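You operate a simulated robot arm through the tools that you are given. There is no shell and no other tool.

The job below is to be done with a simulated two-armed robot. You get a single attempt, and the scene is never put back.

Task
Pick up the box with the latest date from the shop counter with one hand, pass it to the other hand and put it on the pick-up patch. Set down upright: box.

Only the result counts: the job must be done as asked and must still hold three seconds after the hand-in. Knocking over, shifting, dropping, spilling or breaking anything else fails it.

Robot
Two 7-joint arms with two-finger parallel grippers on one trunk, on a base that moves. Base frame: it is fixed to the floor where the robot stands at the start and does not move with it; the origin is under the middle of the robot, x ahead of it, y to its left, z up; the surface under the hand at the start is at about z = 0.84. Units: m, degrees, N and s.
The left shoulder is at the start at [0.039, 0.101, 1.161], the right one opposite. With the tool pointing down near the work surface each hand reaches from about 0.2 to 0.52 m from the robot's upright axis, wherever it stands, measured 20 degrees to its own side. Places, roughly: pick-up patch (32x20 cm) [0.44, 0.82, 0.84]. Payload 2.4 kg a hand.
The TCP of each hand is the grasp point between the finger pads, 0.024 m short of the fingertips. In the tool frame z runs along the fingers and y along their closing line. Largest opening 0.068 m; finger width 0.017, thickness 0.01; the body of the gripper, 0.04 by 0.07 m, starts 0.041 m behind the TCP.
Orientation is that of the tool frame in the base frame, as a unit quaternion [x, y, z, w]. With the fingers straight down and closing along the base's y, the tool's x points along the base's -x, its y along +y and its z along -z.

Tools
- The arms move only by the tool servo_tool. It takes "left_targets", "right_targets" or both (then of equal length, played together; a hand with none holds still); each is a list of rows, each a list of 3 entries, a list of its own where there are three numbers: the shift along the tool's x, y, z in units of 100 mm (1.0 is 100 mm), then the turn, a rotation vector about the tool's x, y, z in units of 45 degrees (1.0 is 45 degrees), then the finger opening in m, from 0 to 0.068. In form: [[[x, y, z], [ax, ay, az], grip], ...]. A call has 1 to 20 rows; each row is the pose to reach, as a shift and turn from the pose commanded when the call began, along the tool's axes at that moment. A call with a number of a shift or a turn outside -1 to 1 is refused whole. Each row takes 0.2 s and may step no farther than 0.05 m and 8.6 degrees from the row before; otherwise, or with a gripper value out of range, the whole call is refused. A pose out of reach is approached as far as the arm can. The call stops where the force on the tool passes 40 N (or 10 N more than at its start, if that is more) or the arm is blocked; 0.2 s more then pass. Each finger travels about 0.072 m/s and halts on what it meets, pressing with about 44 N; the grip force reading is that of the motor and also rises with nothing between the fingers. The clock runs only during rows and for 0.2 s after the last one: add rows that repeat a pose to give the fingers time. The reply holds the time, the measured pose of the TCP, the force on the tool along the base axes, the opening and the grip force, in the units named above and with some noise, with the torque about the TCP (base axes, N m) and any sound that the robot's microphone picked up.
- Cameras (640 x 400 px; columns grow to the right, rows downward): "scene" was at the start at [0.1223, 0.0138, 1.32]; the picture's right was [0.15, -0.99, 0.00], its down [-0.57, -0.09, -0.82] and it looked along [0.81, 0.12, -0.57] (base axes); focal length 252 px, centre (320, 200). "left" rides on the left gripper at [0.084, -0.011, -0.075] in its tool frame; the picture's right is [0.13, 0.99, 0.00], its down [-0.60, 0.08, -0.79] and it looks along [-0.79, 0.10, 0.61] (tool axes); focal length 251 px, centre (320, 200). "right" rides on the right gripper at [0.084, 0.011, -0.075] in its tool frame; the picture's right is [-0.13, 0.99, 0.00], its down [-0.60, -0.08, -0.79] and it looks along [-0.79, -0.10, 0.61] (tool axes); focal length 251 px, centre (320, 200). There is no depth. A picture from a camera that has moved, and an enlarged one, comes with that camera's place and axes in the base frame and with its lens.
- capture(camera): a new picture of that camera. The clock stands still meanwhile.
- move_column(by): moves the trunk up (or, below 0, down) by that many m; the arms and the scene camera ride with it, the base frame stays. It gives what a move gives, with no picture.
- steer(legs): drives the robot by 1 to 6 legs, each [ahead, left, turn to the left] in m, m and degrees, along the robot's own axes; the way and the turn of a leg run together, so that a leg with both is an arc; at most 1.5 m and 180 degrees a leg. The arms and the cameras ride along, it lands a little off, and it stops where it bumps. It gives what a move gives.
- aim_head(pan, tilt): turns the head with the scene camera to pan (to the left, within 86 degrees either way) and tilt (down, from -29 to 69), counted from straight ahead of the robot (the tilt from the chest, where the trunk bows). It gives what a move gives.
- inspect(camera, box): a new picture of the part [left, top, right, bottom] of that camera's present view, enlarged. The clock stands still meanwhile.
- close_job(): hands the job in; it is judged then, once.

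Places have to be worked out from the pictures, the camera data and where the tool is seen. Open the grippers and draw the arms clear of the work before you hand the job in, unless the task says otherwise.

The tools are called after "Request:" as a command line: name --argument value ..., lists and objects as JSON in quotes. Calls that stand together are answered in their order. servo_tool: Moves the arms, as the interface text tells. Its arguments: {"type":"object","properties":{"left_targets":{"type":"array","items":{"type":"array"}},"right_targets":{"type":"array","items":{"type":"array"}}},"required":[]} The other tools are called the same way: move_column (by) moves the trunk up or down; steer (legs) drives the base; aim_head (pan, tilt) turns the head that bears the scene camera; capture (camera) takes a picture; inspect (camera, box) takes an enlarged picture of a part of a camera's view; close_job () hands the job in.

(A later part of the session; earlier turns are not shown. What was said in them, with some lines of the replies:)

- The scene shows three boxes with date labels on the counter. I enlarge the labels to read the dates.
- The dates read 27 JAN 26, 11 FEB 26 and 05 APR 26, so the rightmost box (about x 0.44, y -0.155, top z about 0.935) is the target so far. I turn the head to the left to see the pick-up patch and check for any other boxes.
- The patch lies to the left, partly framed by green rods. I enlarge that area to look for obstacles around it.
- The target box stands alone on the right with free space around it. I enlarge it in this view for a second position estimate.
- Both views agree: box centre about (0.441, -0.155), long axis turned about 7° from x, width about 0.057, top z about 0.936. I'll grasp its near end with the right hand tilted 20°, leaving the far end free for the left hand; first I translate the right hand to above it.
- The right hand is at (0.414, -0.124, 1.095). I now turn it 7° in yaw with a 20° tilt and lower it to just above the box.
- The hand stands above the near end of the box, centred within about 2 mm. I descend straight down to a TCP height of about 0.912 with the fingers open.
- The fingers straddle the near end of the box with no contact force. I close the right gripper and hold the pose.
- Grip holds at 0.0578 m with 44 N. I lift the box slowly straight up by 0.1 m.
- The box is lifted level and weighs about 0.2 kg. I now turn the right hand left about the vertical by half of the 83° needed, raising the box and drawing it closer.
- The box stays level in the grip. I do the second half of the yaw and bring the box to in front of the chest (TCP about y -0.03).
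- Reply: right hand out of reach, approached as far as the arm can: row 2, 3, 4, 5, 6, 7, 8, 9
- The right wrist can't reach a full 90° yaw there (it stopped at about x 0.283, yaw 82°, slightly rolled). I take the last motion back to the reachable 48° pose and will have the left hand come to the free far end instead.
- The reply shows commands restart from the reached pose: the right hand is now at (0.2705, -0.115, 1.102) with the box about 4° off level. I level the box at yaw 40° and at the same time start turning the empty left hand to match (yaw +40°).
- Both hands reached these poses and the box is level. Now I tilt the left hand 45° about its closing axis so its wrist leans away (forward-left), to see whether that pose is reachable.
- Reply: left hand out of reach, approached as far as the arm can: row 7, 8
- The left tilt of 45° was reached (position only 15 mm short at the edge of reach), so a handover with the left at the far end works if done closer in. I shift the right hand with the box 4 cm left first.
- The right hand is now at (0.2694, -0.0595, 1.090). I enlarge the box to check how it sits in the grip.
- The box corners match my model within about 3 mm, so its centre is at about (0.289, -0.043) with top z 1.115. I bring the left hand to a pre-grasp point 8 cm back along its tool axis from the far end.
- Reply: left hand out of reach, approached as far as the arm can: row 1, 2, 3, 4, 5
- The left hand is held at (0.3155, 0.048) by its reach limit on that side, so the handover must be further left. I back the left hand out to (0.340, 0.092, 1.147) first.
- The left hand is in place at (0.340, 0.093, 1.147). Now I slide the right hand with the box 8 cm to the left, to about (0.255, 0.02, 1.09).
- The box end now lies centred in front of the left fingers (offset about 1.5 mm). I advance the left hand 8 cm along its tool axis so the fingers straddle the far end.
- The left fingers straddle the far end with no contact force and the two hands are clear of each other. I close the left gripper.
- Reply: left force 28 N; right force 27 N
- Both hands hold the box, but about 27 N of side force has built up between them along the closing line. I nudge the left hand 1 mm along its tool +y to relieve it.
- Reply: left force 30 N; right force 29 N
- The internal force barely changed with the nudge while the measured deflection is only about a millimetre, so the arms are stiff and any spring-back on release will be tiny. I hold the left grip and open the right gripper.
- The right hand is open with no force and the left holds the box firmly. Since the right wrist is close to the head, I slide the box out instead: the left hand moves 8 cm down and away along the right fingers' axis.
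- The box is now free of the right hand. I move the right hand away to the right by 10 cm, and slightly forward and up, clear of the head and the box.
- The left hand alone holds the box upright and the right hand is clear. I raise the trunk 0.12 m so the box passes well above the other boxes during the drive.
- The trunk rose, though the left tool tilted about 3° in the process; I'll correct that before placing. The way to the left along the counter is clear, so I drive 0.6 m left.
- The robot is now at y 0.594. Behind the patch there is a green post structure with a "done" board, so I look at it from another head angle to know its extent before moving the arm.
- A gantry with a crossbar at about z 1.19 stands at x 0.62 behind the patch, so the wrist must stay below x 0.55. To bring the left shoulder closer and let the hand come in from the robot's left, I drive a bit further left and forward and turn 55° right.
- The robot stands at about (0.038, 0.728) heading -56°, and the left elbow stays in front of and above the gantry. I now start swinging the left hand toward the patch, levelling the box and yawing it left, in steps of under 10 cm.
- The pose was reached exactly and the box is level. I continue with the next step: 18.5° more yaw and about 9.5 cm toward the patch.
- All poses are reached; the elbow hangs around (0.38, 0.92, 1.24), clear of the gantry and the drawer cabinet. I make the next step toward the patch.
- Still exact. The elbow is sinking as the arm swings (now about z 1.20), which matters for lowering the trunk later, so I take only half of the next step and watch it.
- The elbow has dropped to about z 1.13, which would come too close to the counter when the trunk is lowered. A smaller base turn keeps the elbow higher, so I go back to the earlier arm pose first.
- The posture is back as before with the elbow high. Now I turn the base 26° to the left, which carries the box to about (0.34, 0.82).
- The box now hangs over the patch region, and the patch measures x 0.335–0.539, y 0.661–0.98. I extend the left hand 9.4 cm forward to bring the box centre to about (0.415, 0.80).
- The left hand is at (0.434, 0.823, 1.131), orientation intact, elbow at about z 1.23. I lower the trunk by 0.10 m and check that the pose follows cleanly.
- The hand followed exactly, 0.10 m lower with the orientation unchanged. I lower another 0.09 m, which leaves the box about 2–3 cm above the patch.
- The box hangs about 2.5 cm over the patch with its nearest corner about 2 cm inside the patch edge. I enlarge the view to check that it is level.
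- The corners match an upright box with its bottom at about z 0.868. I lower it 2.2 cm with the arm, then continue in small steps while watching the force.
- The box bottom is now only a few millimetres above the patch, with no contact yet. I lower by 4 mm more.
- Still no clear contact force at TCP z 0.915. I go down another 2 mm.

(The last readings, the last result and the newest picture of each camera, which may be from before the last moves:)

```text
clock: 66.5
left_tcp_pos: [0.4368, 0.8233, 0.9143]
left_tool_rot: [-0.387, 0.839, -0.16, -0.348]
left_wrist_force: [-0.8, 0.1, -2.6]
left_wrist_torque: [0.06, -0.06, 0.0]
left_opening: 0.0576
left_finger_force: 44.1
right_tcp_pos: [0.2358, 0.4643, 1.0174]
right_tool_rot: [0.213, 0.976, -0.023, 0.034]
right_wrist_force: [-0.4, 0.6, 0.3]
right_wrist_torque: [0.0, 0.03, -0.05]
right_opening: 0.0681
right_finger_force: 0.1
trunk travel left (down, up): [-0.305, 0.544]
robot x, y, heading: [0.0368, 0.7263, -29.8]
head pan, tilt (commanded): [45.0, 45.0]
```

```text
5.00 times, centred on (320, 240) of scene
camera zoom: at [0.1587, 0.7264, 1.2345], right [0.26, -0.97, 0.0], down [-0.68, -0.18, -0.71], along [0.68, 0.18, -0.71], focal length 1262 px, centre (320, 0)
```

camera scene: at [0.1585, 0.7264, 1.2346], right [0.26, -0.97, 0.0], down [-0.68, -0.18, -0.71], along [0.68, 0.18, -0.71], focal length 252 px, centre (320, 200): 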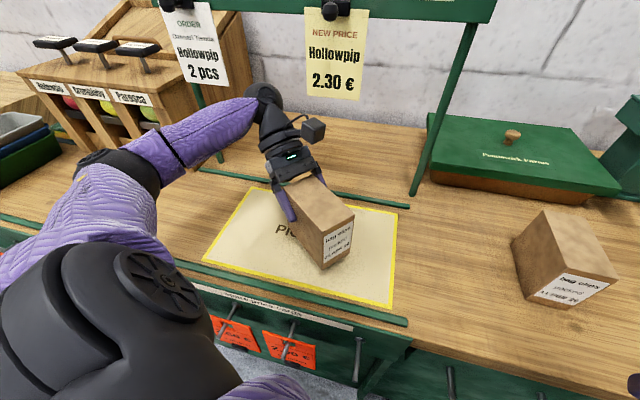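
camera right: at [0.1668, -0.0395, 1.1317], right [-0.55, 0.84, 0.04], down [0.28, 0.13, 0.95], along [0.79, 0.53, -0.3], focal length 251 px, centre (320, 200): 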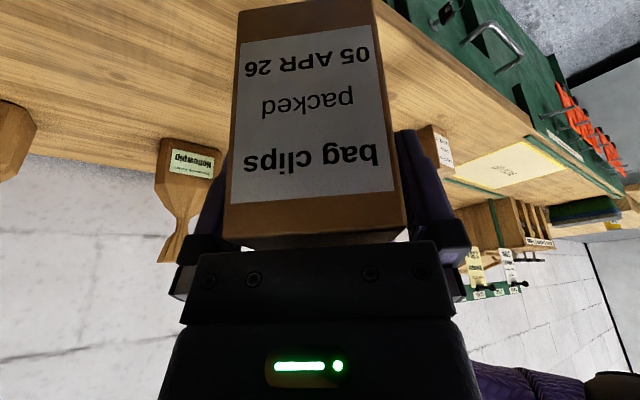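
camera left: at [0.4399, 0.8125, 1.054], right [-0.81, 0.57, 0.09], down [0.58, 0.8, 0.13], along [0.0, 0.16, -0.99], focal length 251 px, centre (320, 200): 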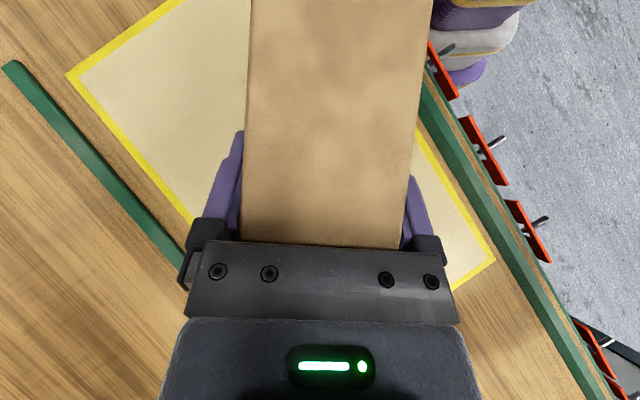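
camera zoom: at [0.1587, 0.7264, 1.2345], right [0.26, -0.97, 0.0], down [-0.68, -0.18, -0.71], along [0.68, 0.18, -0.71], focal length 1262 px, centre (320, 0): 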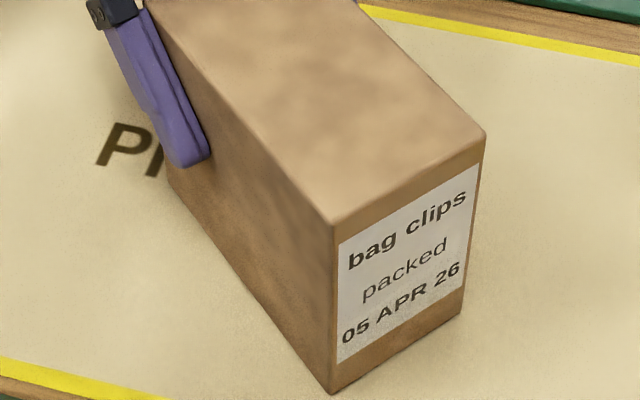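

The box looks very close to touching; no contact reaction yet. I lower another 2 mm.

Request:
servo_tool --left_targets '[[[-0.004, 0, 0.004], [0, 0, 0], 0.0], [[-0.007, 0, 0.007], [0, 0, 0], 0.0], [[-0.011, 0, 0.011], [0, 0, 0], 0.0], [[-0.014, 0, 0.014], [0, 0, 0], 0.0], [[-0.014, 0, 0.014], [0, 0, 0], 0.0]]'

```text
clock: 67.7
left_tcp_pos: [0.4368, 0.8241, 0.912]
left_tool_rot: [-0.387, 0.839, -0.162, -0.347]
left_wrist_force: [4.6, 0.8, 14.1]
left_wrist_torque: [0.58, -0.3, -0.13]
left_opening: 0.0577
left_finger_force: 44.6
right_tcp_pos: [0.2356, 0.4645, 1.0184]
right_tool_rot: [0.213, 0.976, -0.022, 0.033]
right_wrist_force: [0.0, 0.4, -0.2]
right_wrist_torque: [0.03, 0.0, 0.02]
right_opening: 0.0681
right_finger_force: 0.0
trunk travel left (down, up): [-0.305, 0.544]
robot x, y, heading: [0.0398, 0.7256, -29.8]
head pan, tilt (commanded): [45.0, 45.0]
```

Contact is felt: 14 N upward at TCP z 0.912, so the box rests on the patch. I ease off half a millimetre and open the left gripper slowly.

Request:
servo_tool --left_targets '[[[0.003, 0, -0.003], [0, 0, 0], 0.0], [[0.004, 0, -0.004], [0, 0, 0], 0.0], [[0.004, 0, -0.004], [0, 0, 0], 0.057], [[0.004, 0, -0.004], [0, 0, 0], 0.059], [[0.004, 0, -0.004], [0, 0, 0], 0.061], [[0.004, 0, -0.004], [0, 0, 0], 0.064], [[0.004, 0, -0.004], [0, 0, 0], 0.068], [[0.004, 0, -0.004], [0, 0, 0], 0.068]]'

Request:
capture --camera "left"

Request:
inspect --camera "scene" --box '[240, 150, 400, 290]'

```text
clock: 69.5
left_tcp_pos: [0.4364, 0.8248, 0.9133]
left_tool_rot: [-0.387, 0.839, -0.161, -0.348]
left_wrist_force: [-0.3, -0.3, -0.4]
left_wrist_torque: [0.0, 0.0, 0.0]
left_opening: 0.0681
left_finger_force: 0.0
right_tcp_pos: [0.2357, 0.4647, 1.0176]
right_tool_rot: [0.214, 0.976, -0.023, 0.034]
right_wrist_force: [-1.1, -0.5, 0.6]
right_wrist_torque: [0.0, -0.01, 0.01]
right_opening: 0.0679
right_finger_force: 0.1
trunk travel left (down, up): [-0.305, 0.544]
robot x, y, heading: [0.0374, 0.7303, -30.0]
head pan, tilt (commanded): [45.0, 45.0]
```

```text
taken
camera left: at [0.4398, 0.8125, 1.0245], right [-0.81, 0.57, 0.09], down [0.58, 0.8, 0.13], along [0.0, 0.16, -0.99], focal length 251 px, centre (320, 200)
```

left: 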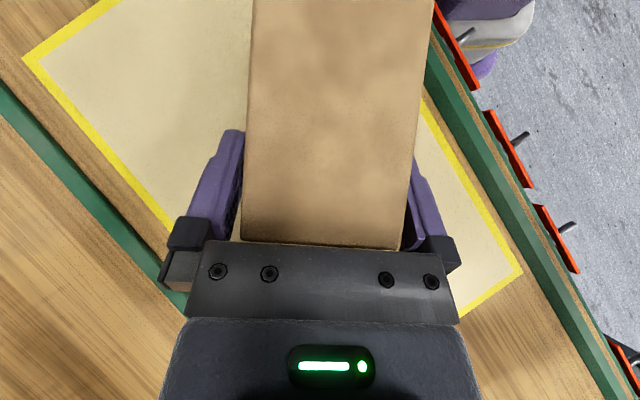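

```text
2.86 times, centred on (320, 220) of scene
camera zoom: at [0.1585, 0.7263, 1.2345], right [0.26, -0.97, 0.0], down [-0.68, -0.18, -0.71], along [0.68, 0.18, -0.71], focal length 721 px, centre (320, 143)
```

zoom: 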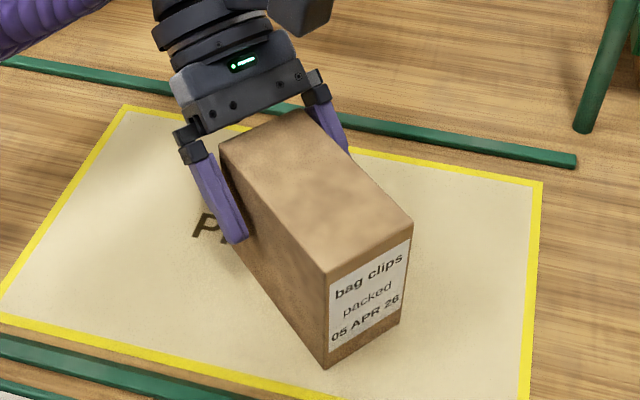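

The gripper is open with zero force and the box stands upright fully on the patch. I lift the left hand straight up 10 cm.

Request:
servo_tool --left_targets '[[[0.07, 0, -0.07], [0, 0, 0], 0.068], [[0.14, 0, -0.14], [0, 0, 0], 0.068], [[0.25, 0, -0.25], [0, 0, 0], 0.068], [[0.37, 0, -0.37], [0, 0, 0], 0.068], [[0.48, 0, -0.48], [0, 0, 0], 0.068], [[0.6, 0, -0.6], [0, 0, 0], 0.068], [[0.707, 0, -0.707], [0, 0, 0], 0.068], [[0.707, 0, -0.707], [0, 0, 0], 0.068]]'

Request:
capture --camera "scene"

```text
clock: 71.3
left_tcp_pos: [0.4363, 0.8237, 1.0122]
left_tool_rot: [-0.388, 0.839, -0.161, -0.347]
left_wrist_force: [0.3, 0.1, -0.8]
left_wrist_torque: [-0.04, 0.0, -0.03]
left_opening: 0.0679
left_finger_force: 0.1
right_tcp_pos: [0.2365, 0.4652, 1.0188]
right_tool_rot: [0.214, 0.976, -0.024, 0.034]
right_wrist_force: [0.9, 0.0, 0.2]
right_wrist_torque: [0.01, 0.03, 0.0]
right_opening: 0.0681
right_finger_force: 0.0
trunk travel left (down, up): [-0.305, 0.544]
robot x, y, heading: [0.0382, 0.7286, -29.9]
head pan, tilt (commanded): [45.0, 45.0]
```

```text
taken
camera scene: at [0.1586, 0.7263, 1.2345], right [0.26, -0.97, 0.0], down [-0.68, -0.18, -0.71], along [0.68, 0.18, -0.71], focal length 252 px, centre (320, 200)
```

scene: 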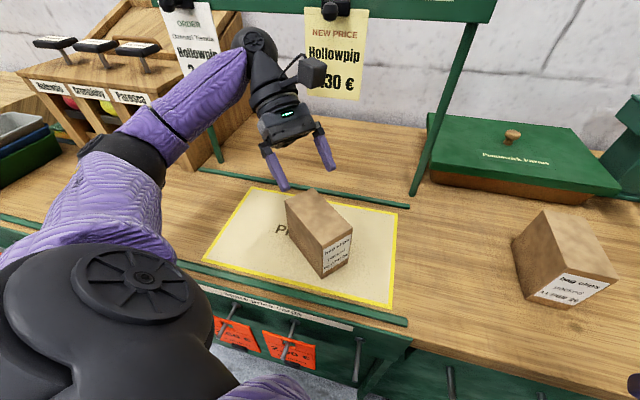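

The box stands alone and upright on the patch. I raise the trunk 0.1 m and then draw the left hand back toward the robot, clear of the box and the gantry.

Request:
move_column --by 0.1

Request:
servo_tool --left_targets '[[[0.09, 0.138, 0.09], [0, 0, 0], 0.068], [[0.181, 0.276, 0.181], [0, 0, 0], 0.068], [[0.271, 0.415, 0.271], [0, 0, 0], 0.068], [[0.362, 0.553, 0.362], [0, 0, 0], 0.068], [[0.452, 0.691, 0.452], [0, 0, 0], 0.068], [[0.452, 0.691, 0.452], [0, 0, 0], 0.068]]'

Request:
capture --camera "scene"

```text
clock: 72.7
left_tcp_pos: [0.438, 0.8229, 1.1117]
left_tool_rot: [-0.387, 0.839, -0.159, -0.348]
left_wrist_force: [-0.3, -0.4, -0.5]
left_wrist_torque: [0.01, 0.0, -0.03]
left_opening: 0.0679
left_finger_force: 0.1
right_tcp_pos: [0.236, 0.4649, 1.1178]
right_tool_rot: [0.213, 0.976, -0.022, 0.033]
right_wrist_force: [-0.6, -0.7, -0.1]
right_wrist_torque: [-0.04, 0.0, -0.02]
right_opening: 0.0681
right_finger_force: 0.0
trunk travel left (down, up): [-0.405, 0.444]
robot x, y, heading: [0.0379, 0.7317, -29.7]
head pan, tilt (commanded): [45.0, 45.0]
```

```text
clock: 74.0
left_tcp_pos: [0.3426, 0.8201, 1.1111]
left_tool_rot: [-0.387, 0.839, -0.161, -0.347]
left_wrist_force: [-0.2, -0.2, 0.7]
left_wrist_torque: [-0.01, 0.03, -0.02]
left_opening: 0.0678
left_finger_force: 0.1
right_tcp_pos: [0.2361, 0.4646, 1.1171]
right_tool_rot: [0.214, 0.976, -0.024, 0.033]
right_wrist_force: [-1.1, -0.1, 0.5]
right_wrist_torque: [-0.03, 0.02, 0.01]
right_opening: 0.0679
right_finger_force: 0.0
trunk travel left (down, up): [-0.405, 0.444]
robot x, y, heading: [0.0391, 0.7289, -30.2]
head pan, tilt (commanded): [45.0, 45.0]
```

```text
taken
camera scene: at [0.144, 0.7348, 1.3354], right [0.26, -0.97, 0.0], down [-0.68, -0.18, -0.71], along [0.68, 0.18, -0.71], focal length 252 px, centre (320, 200)
```

scene: 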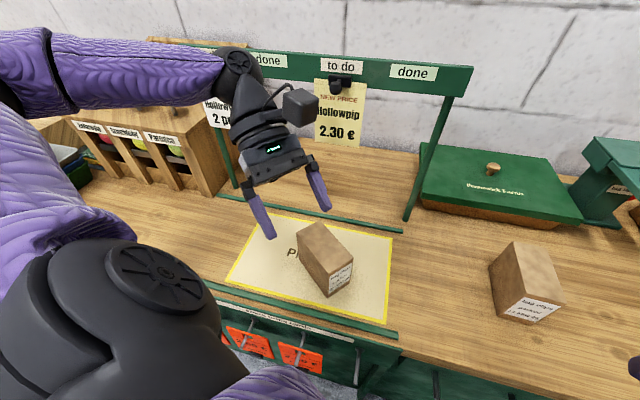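

The box stays upright on the patch and the other items look untouched. I back the base off 0.15 m so that both arms are clear, then check the whole counter.

Request:
steer --legs '[[-0.15, 0, 0]]'

Request:
aim_head --pan 30 --tilt 35

Request:
capture --camera "scene"

Request:
inspect --camera "scene" --box '[180, 150, 400, 330]'

```text
clock: 75.4
left_tcp_pos: [0.2139, 0.8939, 1.1096]
left_tool_rot: [-0.387, 0.838, -0.161, -0.348]
left_wrist_force: [0.0, 0.9, -0.3]
left_wrist_torque: [0.01, -0.04, -0.01]
left_opening: 0.0684
left_finger_force: 0.0
right_tcp_pos: [0.1072, 0.5387, 1.1166]
right_tool_rot: [0.214, 0.976, -0.023, 0.033]
right_wrist_force: [0.9, 0.1, 0.7]
right_wrist_torque: [0.0, -0.03, 0.04]
right_opening: 0.0676
right_finger_force: 0.0
trunk travel left (down, up): [-0.405, 0.444]
robot x, y, heading: [-0.092, 0.806, -29.8]
head pan, tilt (commanded): [45.0, 45.0]
```

```text
clock: 76.2
left_tcp_pos: [0.2137, 0.8949, 1.1112]
left_tool_rot: [-0.387, 0.839, -0.16, -0.348]
left_wrist_force: [-0.3, 0.8, 0.2]
left_wrist_torque: [-0.01, 0.02, 0.0]
left_opening: 0.0682
left_finger_force: 0.0
right_tcp_pos: [0.1077, 0.5388, 1.1183]
right_tool_rot: [0.214, 0.976, -0.024, 0.034]
right_wrist_force: [-0.7, 0.3, 0.7]
right_wrist_torque: [-0.01, 0.02, 0.04]
right_opening: 0.0682
right_finger_force: 0.1
trunk travel left (down, up): [-0.405, 0.444]
robot x, y, heading: [-0.0899, 0.8003, -30.2]
head pan, tilt (commanded): [30.0, 35.0]
```

```text
taken
camera scene: at [0.0251, 0.7883, 1.3502], right [0.0, -1.0, 0.0], down [-0.57, 0.0, -0.82], along [0.82, 0.0, -0.57], focal length 252 px, centre (320, 200)
```

scene: 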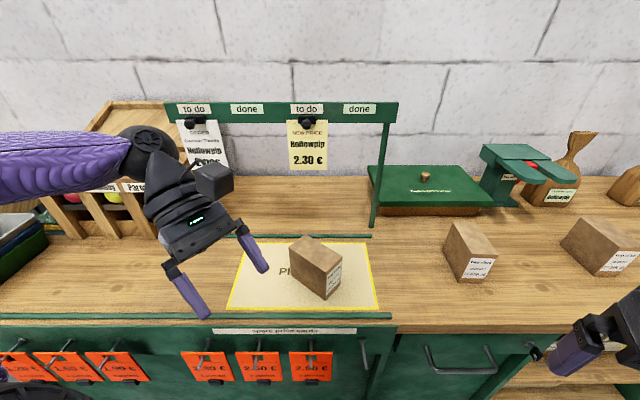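

```text
2.22 times, centred on (290, 240) of scene
camera zoom: at [0.0251, 0.7883, 1.3502], right [0.0, -1.0, 0.0], down [-0.57, 0.0, -0.82], along [0.82, 0.0, -0.57], focal length 561 px, centre (387, 111)
```

zoom: 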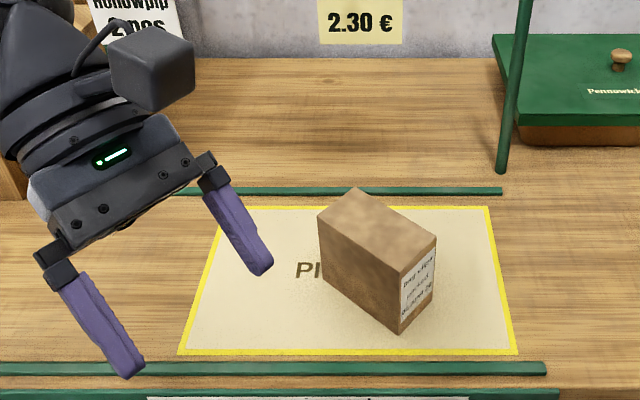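

The 05 APR 26 box stands upright and fully inside the pick-up patch. Both grippers are open and clear, and the other boxes and signs look unmoved, so I hand the job in.

Request:
close_job

```text
The job is handed in.
```

The box dated 05 APR 26, the latest of the three, is standing upright and fully inside the pick-up patch. The right hand picked it up and passed it to the left in mid-air, and the left hand set it down on the patch.

Both grippers are open and drawn clear. The other two boxes, the bags and the price signs look unmoved in the last picture. I have handed the job in; no verdict has come back yet.
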